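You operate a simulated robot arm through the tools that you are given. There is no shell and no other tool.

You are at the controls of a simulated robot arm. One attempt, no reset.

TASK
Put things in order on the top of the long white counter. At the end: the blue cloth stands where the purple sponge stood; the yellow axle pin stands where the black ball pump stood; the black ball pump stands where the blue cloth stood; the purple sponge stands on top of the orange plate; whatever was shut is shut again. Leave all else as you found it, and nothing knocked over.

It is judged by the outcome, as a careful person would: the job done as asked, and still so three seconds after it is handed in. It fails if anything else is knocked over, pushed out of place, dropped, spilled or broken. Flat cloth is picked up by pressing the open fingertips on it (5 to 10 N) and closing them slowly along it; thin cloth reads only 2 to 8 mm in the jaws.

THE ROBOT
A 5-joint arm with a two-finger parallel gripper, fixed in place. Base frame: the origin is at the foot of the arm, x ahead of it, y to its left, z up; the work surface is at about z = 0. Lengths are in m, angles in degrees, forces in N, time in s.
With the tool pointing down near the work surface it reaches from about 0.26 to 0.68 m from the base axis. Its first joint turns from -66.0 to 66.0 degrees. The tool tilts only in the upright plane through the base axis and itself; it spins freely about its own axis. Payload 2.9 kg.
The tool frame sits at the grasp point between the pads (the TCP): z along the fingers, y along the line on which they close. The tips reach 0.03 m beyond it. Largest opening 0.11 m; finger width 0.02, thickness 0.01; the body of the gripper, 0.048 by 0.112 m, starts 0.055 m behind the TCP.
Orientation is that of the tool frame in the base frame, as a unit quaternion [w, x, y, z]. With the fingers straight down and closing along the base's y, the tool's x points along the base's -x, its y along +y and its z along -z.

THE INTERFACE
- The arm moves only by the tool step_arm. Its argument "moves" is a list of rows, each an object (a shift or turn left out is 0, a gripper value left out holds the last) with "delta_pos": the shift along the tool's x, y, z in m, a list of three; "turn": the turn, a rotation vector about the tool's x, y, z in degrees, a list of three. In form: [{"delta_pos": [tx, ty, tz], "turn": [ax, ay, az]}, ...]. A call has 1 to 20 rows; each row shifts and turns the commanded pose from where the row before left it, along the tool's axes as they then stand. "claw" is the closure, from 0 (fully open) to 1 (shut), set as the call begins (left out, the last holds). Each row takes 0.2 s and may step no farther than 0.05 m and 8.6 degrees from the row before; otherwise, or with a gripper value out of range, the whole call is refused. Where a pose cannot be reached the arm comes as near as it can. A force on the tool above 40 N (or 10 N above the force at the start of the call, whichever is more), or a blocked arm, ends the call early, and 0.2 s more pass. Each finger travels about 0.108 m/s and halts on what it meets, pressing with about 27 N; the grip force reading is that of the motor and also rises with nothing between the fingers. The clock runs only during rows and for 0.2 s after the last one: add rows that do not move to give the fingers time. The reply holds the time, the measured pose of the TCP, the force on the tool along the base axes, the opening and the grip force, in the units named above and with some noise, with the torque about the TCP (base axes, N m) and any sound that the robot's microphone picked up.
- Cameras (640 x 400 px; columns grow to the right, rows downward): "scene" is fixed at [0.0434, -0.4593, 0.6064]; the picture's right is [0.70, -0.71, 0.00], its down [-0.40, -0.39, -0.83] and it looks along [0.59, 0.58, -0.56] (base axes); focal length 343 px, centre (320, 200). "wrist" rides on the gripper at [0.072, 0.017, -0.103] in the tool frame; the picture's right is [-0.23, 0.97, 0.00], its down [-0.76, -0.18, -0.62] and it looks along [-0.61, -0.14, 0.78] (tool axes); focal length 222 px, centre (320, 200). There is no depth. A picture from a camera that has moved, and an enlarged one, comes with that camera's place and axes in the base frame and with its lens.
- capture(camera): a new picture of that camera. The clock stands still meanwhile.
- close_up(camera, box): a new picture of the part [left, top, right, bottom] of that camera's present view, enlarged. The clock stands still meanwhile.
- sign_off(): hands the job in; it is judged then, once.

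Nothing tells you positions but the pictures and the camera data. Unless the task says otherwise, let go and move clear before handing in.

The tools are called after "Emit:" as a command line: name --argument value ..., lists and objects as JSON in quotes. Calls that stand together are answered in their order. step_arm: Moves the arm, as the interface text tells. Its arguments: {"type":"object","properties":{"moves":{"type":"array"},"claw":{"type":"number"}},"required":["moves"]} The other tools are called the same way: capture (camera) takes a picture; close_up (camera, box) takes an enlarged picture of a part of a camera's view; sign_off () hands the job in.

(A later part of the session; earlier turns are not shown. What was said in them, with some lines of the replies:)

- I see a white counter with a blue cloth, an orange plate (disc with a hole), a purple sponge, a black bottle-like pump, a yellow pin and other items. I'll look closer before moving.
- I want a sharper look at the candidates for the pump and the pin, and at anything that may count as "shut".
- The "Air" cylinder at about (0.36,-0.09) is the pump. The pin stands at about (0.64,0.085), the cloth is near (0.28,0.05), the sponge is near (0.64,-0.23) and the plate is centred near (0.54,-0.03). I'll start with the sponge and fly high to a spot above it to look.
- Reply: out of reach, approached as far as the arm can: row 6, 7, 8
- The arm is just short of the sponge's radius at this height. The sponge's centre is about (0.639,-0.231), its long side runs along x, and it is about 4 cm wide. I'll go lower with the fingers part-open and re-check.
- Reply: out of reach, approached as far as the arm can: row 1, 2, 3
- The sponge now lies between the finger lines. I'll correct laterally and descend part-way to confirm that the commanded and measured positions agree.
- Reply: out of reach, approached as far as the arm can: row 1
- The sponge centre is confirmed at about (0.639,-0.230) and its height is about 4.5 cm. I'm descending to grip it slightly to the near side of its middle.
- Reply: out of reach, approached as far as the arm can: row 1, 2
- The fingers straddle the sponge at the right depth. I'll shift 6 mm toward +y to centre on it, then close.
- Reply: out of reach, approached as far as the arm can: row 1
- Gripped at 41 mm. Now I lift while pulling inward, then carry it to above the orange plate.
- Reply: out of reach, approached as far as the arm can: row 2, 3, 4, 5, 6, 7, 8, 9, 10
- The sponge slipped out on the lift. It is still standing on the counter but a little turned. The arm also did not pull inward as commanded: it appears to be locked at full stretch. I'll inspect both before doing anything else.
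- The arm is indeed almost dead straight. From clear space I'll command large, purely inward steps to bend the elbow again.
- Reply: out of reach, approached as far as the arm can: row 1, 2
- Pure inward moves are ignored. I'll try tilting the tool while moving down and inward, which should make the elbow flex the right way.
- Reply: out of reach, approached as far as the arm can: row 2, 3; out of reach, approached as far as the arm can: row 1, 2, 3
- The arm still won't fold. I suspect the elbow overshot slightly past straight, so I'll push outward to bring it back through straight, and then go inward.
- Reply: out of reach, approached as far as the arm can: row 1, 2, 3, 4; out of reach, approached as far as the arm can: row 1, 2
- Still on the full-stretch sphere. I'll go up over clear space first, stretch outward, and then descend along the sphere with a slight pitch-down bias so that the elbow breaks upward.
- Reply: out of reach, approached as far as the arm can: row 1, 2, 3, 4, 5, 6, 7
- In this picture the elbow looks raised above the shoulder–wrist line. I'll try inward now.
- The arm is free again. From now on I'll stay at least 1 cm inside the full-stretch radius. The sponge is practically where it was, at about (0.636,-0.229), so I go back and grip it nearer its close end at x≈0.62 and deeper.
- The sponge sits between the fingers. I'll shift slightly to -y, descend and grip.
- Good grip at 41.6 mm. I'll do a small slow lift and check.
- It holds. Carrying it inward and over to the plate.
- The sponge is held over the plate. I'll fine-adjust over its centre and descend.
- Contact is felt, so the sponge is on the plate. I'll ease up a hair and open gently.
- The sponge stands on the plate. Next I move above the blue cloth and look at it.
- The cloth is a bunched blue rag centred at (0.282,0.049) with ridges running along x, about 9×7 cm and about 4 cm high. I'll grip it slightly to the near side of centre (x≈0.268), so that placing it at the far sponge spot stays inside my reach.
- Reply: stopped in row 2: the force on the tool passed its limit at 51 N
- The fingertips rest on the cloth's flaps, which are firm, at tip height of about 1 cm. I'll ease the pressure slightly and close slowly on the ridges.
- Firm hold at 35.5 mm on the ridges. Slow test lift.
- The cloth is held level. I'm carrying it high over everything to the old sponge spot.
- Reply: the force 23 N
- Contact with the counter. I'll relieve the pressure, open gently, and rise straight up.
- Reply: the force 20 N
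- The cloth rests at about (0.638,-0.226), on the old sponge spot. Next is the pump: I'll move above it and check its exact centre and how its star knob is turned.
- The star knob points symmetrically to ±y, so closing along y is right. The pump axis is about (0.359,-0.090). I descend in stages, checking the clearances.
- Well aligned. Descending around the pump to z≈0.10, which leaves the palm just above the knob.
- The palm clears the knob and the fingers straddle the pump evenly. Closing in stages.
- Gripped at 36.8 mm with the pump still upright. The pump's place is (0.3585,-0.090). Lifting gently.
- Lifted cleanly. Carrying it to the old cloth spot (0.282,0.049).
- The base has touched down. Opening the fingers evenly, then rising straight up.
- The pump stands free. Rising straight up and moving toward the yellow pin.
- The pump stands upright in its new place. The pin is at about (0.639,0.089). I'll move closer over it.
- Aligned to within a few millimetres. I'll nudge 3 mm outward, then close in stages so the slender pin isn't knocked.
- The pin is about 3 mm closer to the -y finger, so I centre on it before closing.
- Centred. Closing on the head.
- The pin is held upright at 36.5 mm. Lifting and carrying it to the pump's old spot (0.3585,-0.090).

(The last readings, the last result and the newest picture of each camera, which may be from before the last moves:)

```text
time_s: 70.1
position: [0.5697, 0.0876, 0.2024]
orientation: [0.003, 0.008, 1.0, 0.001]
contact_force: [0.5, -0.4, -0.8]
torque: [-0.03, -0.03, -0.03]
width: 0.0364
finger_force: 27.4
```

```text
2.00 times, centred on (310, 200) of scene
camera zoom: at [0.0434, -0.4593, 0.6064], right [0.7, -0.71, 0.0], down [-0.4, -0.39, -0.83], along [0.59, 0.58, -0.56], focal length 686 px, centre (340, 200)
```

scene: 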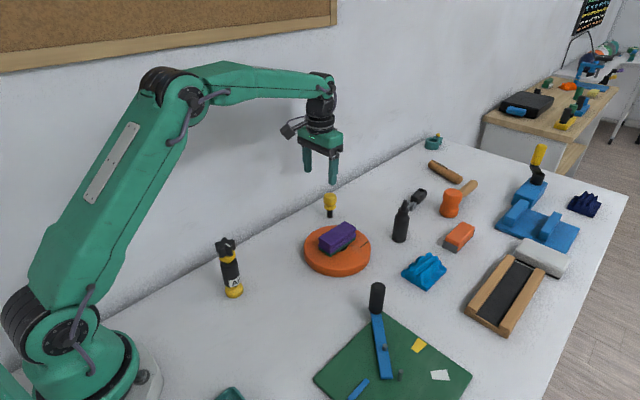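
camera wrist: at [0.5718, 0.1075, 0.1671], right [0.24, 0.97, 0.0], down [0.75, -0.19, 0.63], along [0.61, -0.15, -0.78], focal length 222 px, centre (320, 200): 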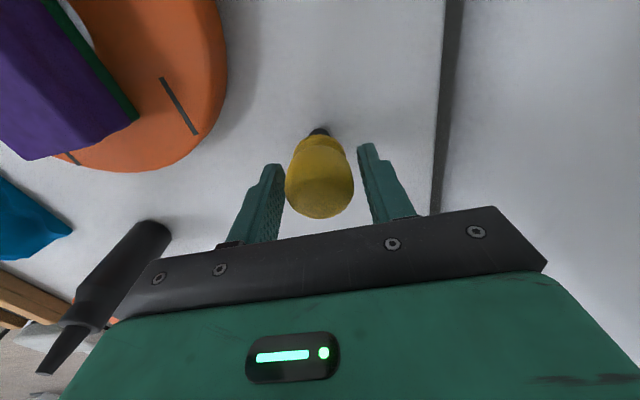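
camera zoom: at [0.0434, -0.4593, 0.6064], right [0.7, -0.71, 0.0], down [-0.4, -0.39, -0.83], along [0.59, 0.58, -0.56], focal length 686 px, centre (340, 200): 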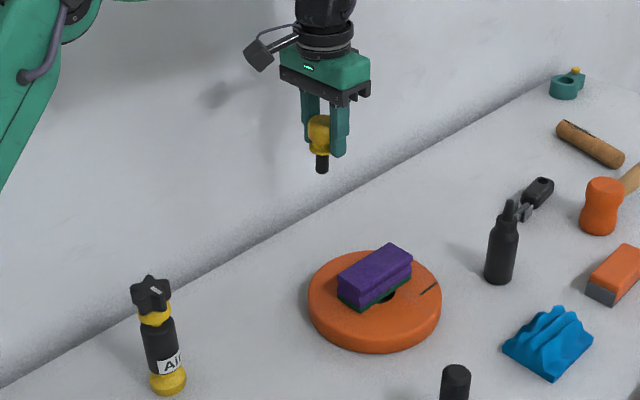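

Before going on, I want a look at the small teal item in the far corner, since it has something yellow on it.

Emit:
close_up --camera "scene" --box '[415, 125, 455, 155]'

Emit:
close_up --camera "scene" --box '[290, 140, 350, 190]'

```text
13.33 times, centred on (435, 140) of scene
camera zoom: at [0.0434, -0.4593, 0.6064], right [0.7, -0.71, 0.0], down [-0.4, -0.39, -0.83], along [0.59, 0.58, -0.56], focal length 4573 px, centre (-1213, 1000)
```

zoom: 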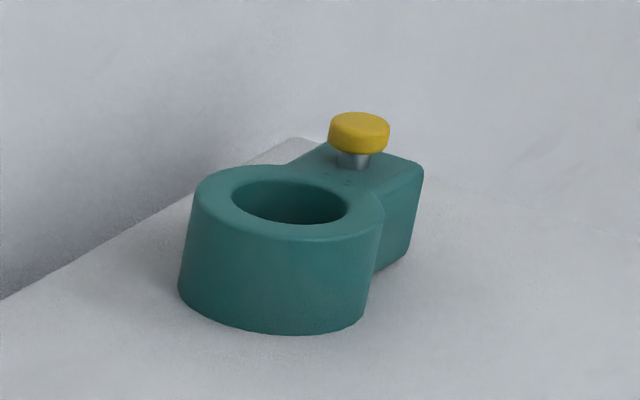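

```text
8.00 times, centred on (320, 165) of scene
camera zoom: at [0.0434, -0.4593, 0.6064], right [0.7, -0.71, 0.0], down [-0.4, -0.39, -0.83], along [0.59, 0.58, -0.56], focal length 2744 px, centre (320, 480)
```

zoom: 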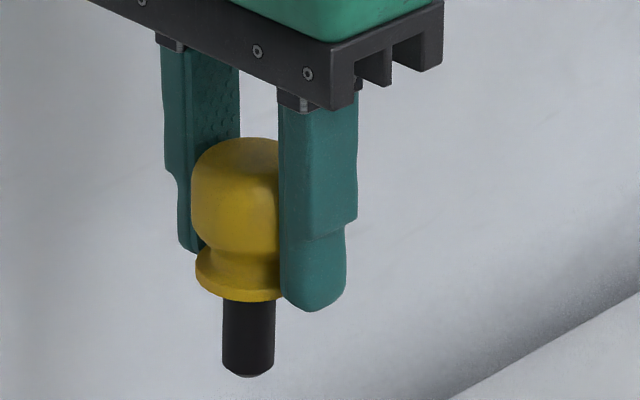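

That is a collar with a thumb screw, far out of reach. The held item is the axle pin and it hangs vertical. Carrying it on.

Emit:
step_arm --moves '[{"delta_pos": [0.026, -0.022, 0]}, {"delta_pos": [0.0264, -0.022, 0]}, {"delta_pos": [0.0264, -0.022, 0]}, {"delta_pos": [0.0264, -0.022, 0]}, {"delta_pos": [0.0264, -0.022, 0]}, {"delta_pos": [0.0264, -0.022, 0]}, {"delta_pos": [0.0264, -0.022, 0]}, {"delta_pos": [0.0264, -0.0226, 0]}, {"delta_pos": [0, 0, 0.035]}, {"delta_pos": [0, 0, 0.035]}, {"delta_pos": [0, 0, 0.03]}, {"delta_pos": [0, 0, 0.02]}, {"delta_pos": [0, 0, 0]}]'

Emit:
close_up --camera "scene" --box '[230, 200, 370, 330]'

Emit:
capture --camera "wrist"

```text
time_s: 72.9
position: [0.3576, -0.0843, 0.0811]
orientation: [0.003, 0.009, 1.0, 0.0]
contact_force: [-0.7, 0.0, -1.3]
torque: [0.0, -0.03, 0.0]
width: 0.0365
finger_force: 27.5
```

```text
3.08 times, centred on (300, 265) of scene
camera zoom: at [0.0435, -0.4593, 0.6064], right [0.7, -0.71, 0.0], down [-0.4, -0.39, -0.83], along [0.59, 0.58, -0.56], focal length 1055 px, centre (382, 0)
```

zoom: 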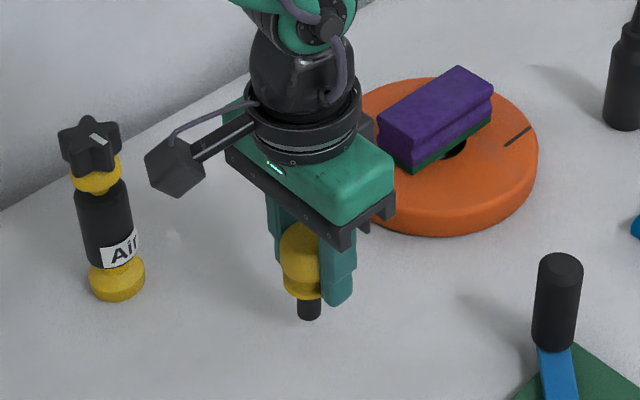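

```text
taken
camera wrist: at [0.2849, -0.0662, 0.1846], right [0.24, 0.97, 0.0], down [0.76, -0.19, 0.63], along [0.61, -0.15, -0.78], focal length 222 px, centre (320, 200)
```

wrist: 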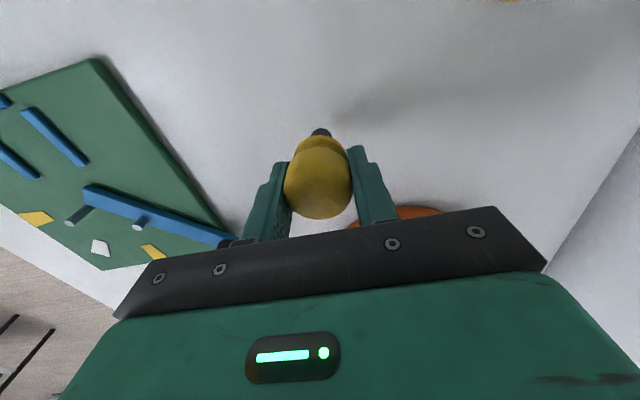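

Emit:
step_arm --moves '[{"delta_pos": [-0.001, -0.0055, 0]}, {"delta_pos": [0, 0, 0.01]}, {"delta_pos": [0, 0, 0.005]}, {"delta_pos": [0, 0, 0]}]'

Emit:
step_arm --moves '[{"delta_pos": [0, 0, 0.001]}, {"delta_pos": [0, 0, 0]}]'

Emit:
step_arm --moves '[{"delta_pos": [0, 0, 0.001]}, {"delta_pos": [0, 0, 0]}]'

Emit:
close_up --camera "scene" --box '[270, 230, 340, 320]'

```text
time_s: 73.9
position: [0.3569, -0.0893, 0.0665]
orientation: [0.003, 0.009, 1.0, -0.002]
contact_force: [-0.2, 0.1, -0.7]
torque: [-0.01, 0.0, 0.0]
width: 0.0364
finger_force: 26.8
```

```text
time_s: 74.5
position: [0.3572, -0.0906, 0.0661]
orientation: [0.002, 0.009, 1.0, -0.001]
contact_force: [0.4, -0.3, -0.9]
torque: [0.02, -0.03, -0.03]
width: 0.0363
finger_force: 27.0
```

```text
time_s: 75.1
position: [0.3585, -0.09, 0.0639]
orientation: [0.003, 0.009, 1.0, -0.001]
contact_force: [0.2, 0.7, -0.9]
torque: [0.0, 0.0, -0.01]
width: 0.0366
finger_force: 27.8
```

```text
4.44 times, centred on (305, 275) of scene
camera zoom: at [0.0435, -0.4593, 0.6064], right [0.7, -0.71, 0.0], down [-0.4, -0.39, -0.83], along [0.59, 0.58, -0.56], focal length 1524 px, centre (387, -133)
```

zoom: 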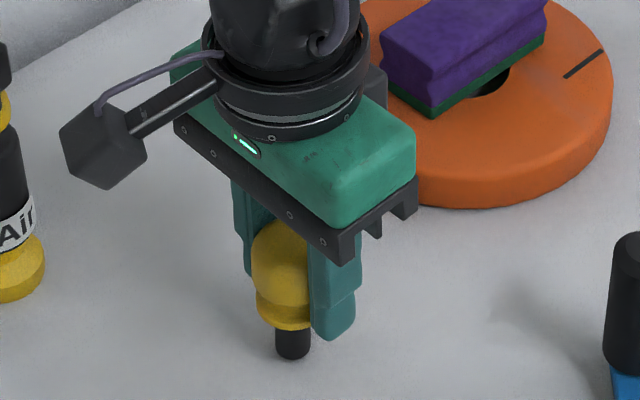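

Emit:
step_arm --moves '[{"delta_pos": [-0.003, -0.0015, 0]}, {"delta_pos": [0, 0, 0.0008]}, {"delta_pos": [0, 0, 0]}]'

Emit:
step_arm --moves '[{"delta_pos": [0, 0, 0.0007]}, {"delta_pos": [0, 0, 0]}]'

```text
time_s: 75.9
position: [0.3607, -0.0911, 0.0632]
orientation: [0.003, 0.009, 1.0, -0.001]
contact_force: [-2.1, 0.3, 4.6]
torque: [-0.01, 0.16, -0.01]
width: 0.0364
finger_force: 26.8
```

```text
time_s: 76.5
position: [0.3609, -0.0918, 0.0623]
orientation: [0.003, 0.008, 1.0, -0.001]
contact_force: [-4.5, 3.1, 17.7]
torque: [0.16, 0.3, -0.04]
width: 0.0364
finger_force: 26.9
```

The pin's foot is on the counter. I'll ease the pressure and open in a very small step first.

Emit:
step_arm --moves '[{"delta_pos": [0, 0, -0.0008]}, {"delta_pos": [0, 0, 0]}]'

Emit:
step_arm --moves '[{"delta_pos": [0, 0, 0]}, {"delta_pos": [0, 0, 0]}, {"delta_pos": [0, 0, 0]}]' --claw 0.63

Emit:
close_up --camera "wrist" --box '[250, 100, 400, 240]'

Emit:
close_up --camera "scene" --box '[270, 230, 340, 320]'

```text
time_s: 77.1
position: [0.3603, -0.093, 0.0623]
orientation: [0.002, 0.008, 1.0, -0.001]
contact_force: [0.6, 0.4, -1.0]
torque: [0.02, 0.02, 0.03]
width: 0.0363
finger_force: 27.1
```

```text
time_s: 77.9
position: [0.3615, -0.0913, 0.0629]
orientation: [0.003, 0.008, 1.0, -0.001]
contact_force: [0.6, -0.6, 0.1]
torque: [-0.01, 0.03, 0.02]
width: 0.0407
finger_force: 0.1
```

```text
2.86 times, centred on (325, 170) of wrist
camera zoom: at [0.2886, -0.0734, 0.1674], right [0.24, 0.97, 0.0], down [0.76, -0.19, 0.63], along [0.61, -0.15, -0.78], focal length 635 px, centre (306, 286)
```

zoom: 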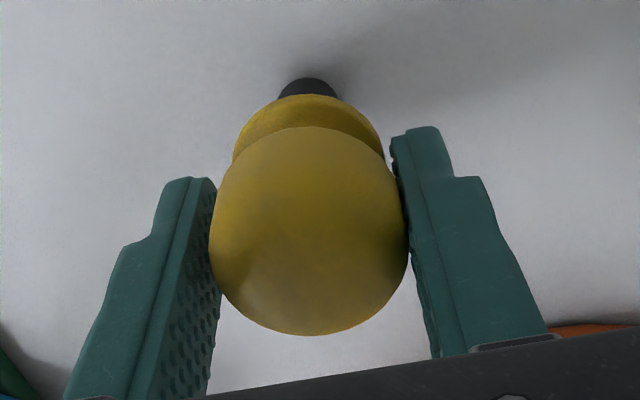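

```text
4.44 times, centred on (305, 275) of scene
camera zoom: at [0.0434, -0.4593, 0.6064], right [0.7, -0.71, 0.0], down [-0.4, -0.39, -0.83], along [0.59, 0.58, -0.56], focal length 1524 px, centre (387, -133)
```

zoom: 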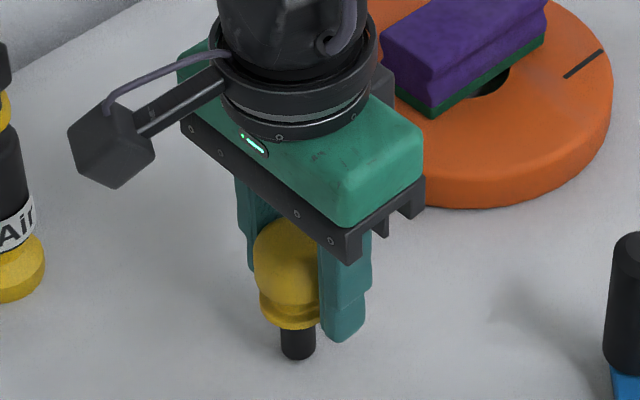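

The pin stands on its own between the fingers. Opening fully, then rising straight up and moving clear.

Emit:
step_arm --moves '[{"delta_pos": [0, 0, 0]}, {"delta_pos": [0, 0, 0]}]' --claw 0.3

Emit:
step_arm --moves '[{"delta_pos": [0, 0, -0.01]}, {"delta_pos": [0, 0, -0.03]}, {"delta_pos": [0, 0, -0.04]}, {"delta_pos": [0, 0, -0.045]}, {"delta_pos": [0, 0, -0.045]}, {"delta_pos": [-0.03, 0, -0.03]}, {"delta_pos": [-0.03, 0.02, -0.02]}, {"delta_pos": [0, 0, 0]}]'

Emit:
capture --camera "scene"

Emit:
capture --camera "wrist"

```text
time_s: 78.5
position: [0.3612, -0.0907, 0.0628]
orientation: [0.003, 0.008, 1.0, 0.0]
contact_force: [0.0, -0.4, 0.1]
torque: [-0.03, 0.03, -0.04]
width: 0.0772
finger_force: 0.0
```

```text
time_s: 80.3
position: [0.4191, -0.0734, 0.2846]
orientation: [0.003, 0.009, 1.0, 0.0]
contact_force: [-0.4, 0.2, 1.3]
torque: [0.04, 0.0, 0.01]
width: 0.0771
finger_force: 0.1
```

```text
taken
```

scene: 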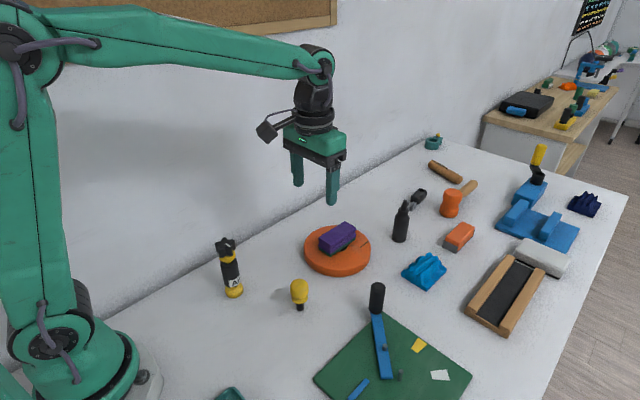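

```text
taken
camera wrist: at [0.3469, -0.0549, 0.3888], right [0.24, 0.97, 0.0], down [0.76, -0.19, 0.63], along [0.61, -0.15, -0.78], focal length 222 px, centre (320, 200)
```

wrist: 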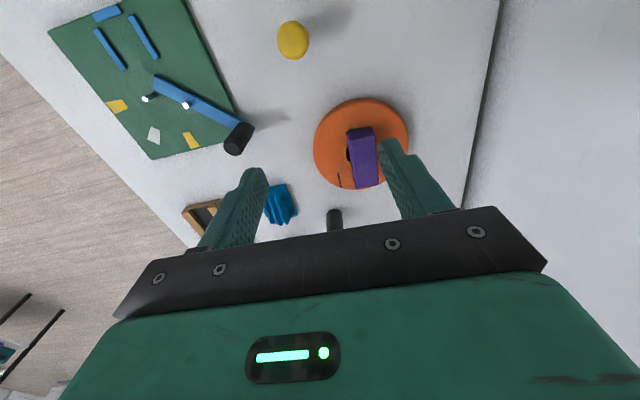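

All four items appear in place and the gripper is clear. One last close check before handing in.

Emit:
close_up --camera "scene" --box '[200, 200, 400, 330]'

Emit:
close_up --camera "scene" --box '[340, 150, 500, 310]'

```text
3.08 times, centred on (300, 265) of scene
camera zoom: at [0.0435, -0.4593, 0.6064], right [0.7, -0.71, 0.0], down [-0.4, -0.39, -0.83], along [0.59, 0.58, -0.56], focal length 1055 px, centre (382, 0)
```

zoom: 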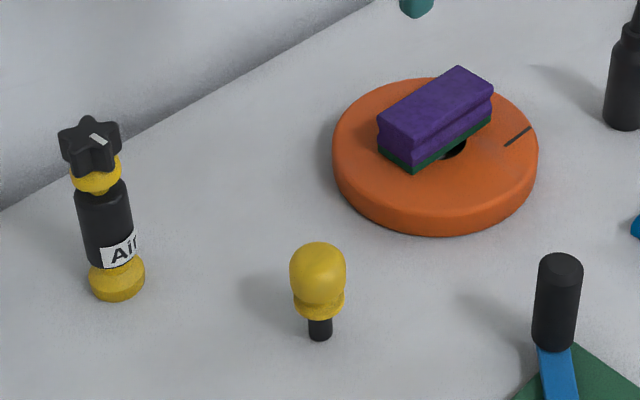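

```text
2.50 times, centred on (420, 230) of scene
camera zoom: at [0.0435, -0.4593, 0.6064], right [0.7, -0.71, 0.0], down [-0.4, -0.39, -0.83], along [0.59, 0.58, -0.56], focal length 858 px, centre (70, 125)
```

zoom: 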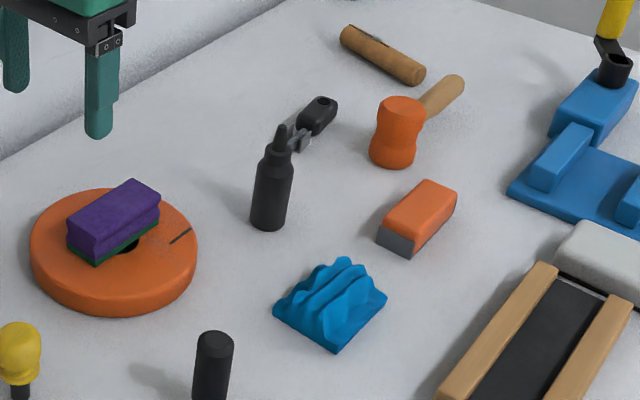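

The sponge is on the plate, the cloth is on the sponge's old spot, and the pump is on the cloth's old spot. The pin stands where the pump stood. Everything else looks unmoved and I never opened anything, so I'm handing in.

Emit:
sign_off

```text
The job is handed in.
```

The job is handed in, and in the last pictures all four items were upright and in place:

- **Purple sponge:** on top of the orange plate, resting across its hole.
- **Blue cloth:** on the sponge's old spot, about 5 mm off centre by my estimate.
- **Black ball pump:** on the cloth's old spot.
- **Yellow axle pin:** standing on its own where the pump stood.

The first lift of the sponge failed. The arm went to full stretch, and the sponge slipped out of the jaws a few millimetres from where it started. It stayed upright, and I gripped it again without trouble.

While I lowered the gripper onto the cloth, the force briefly passed its limit at 51 N and the arm stopped itself. The cloth showed no visible damage.

Nothing else looked moved in the pictures. I opened nothing, so there was nothing to shut again.
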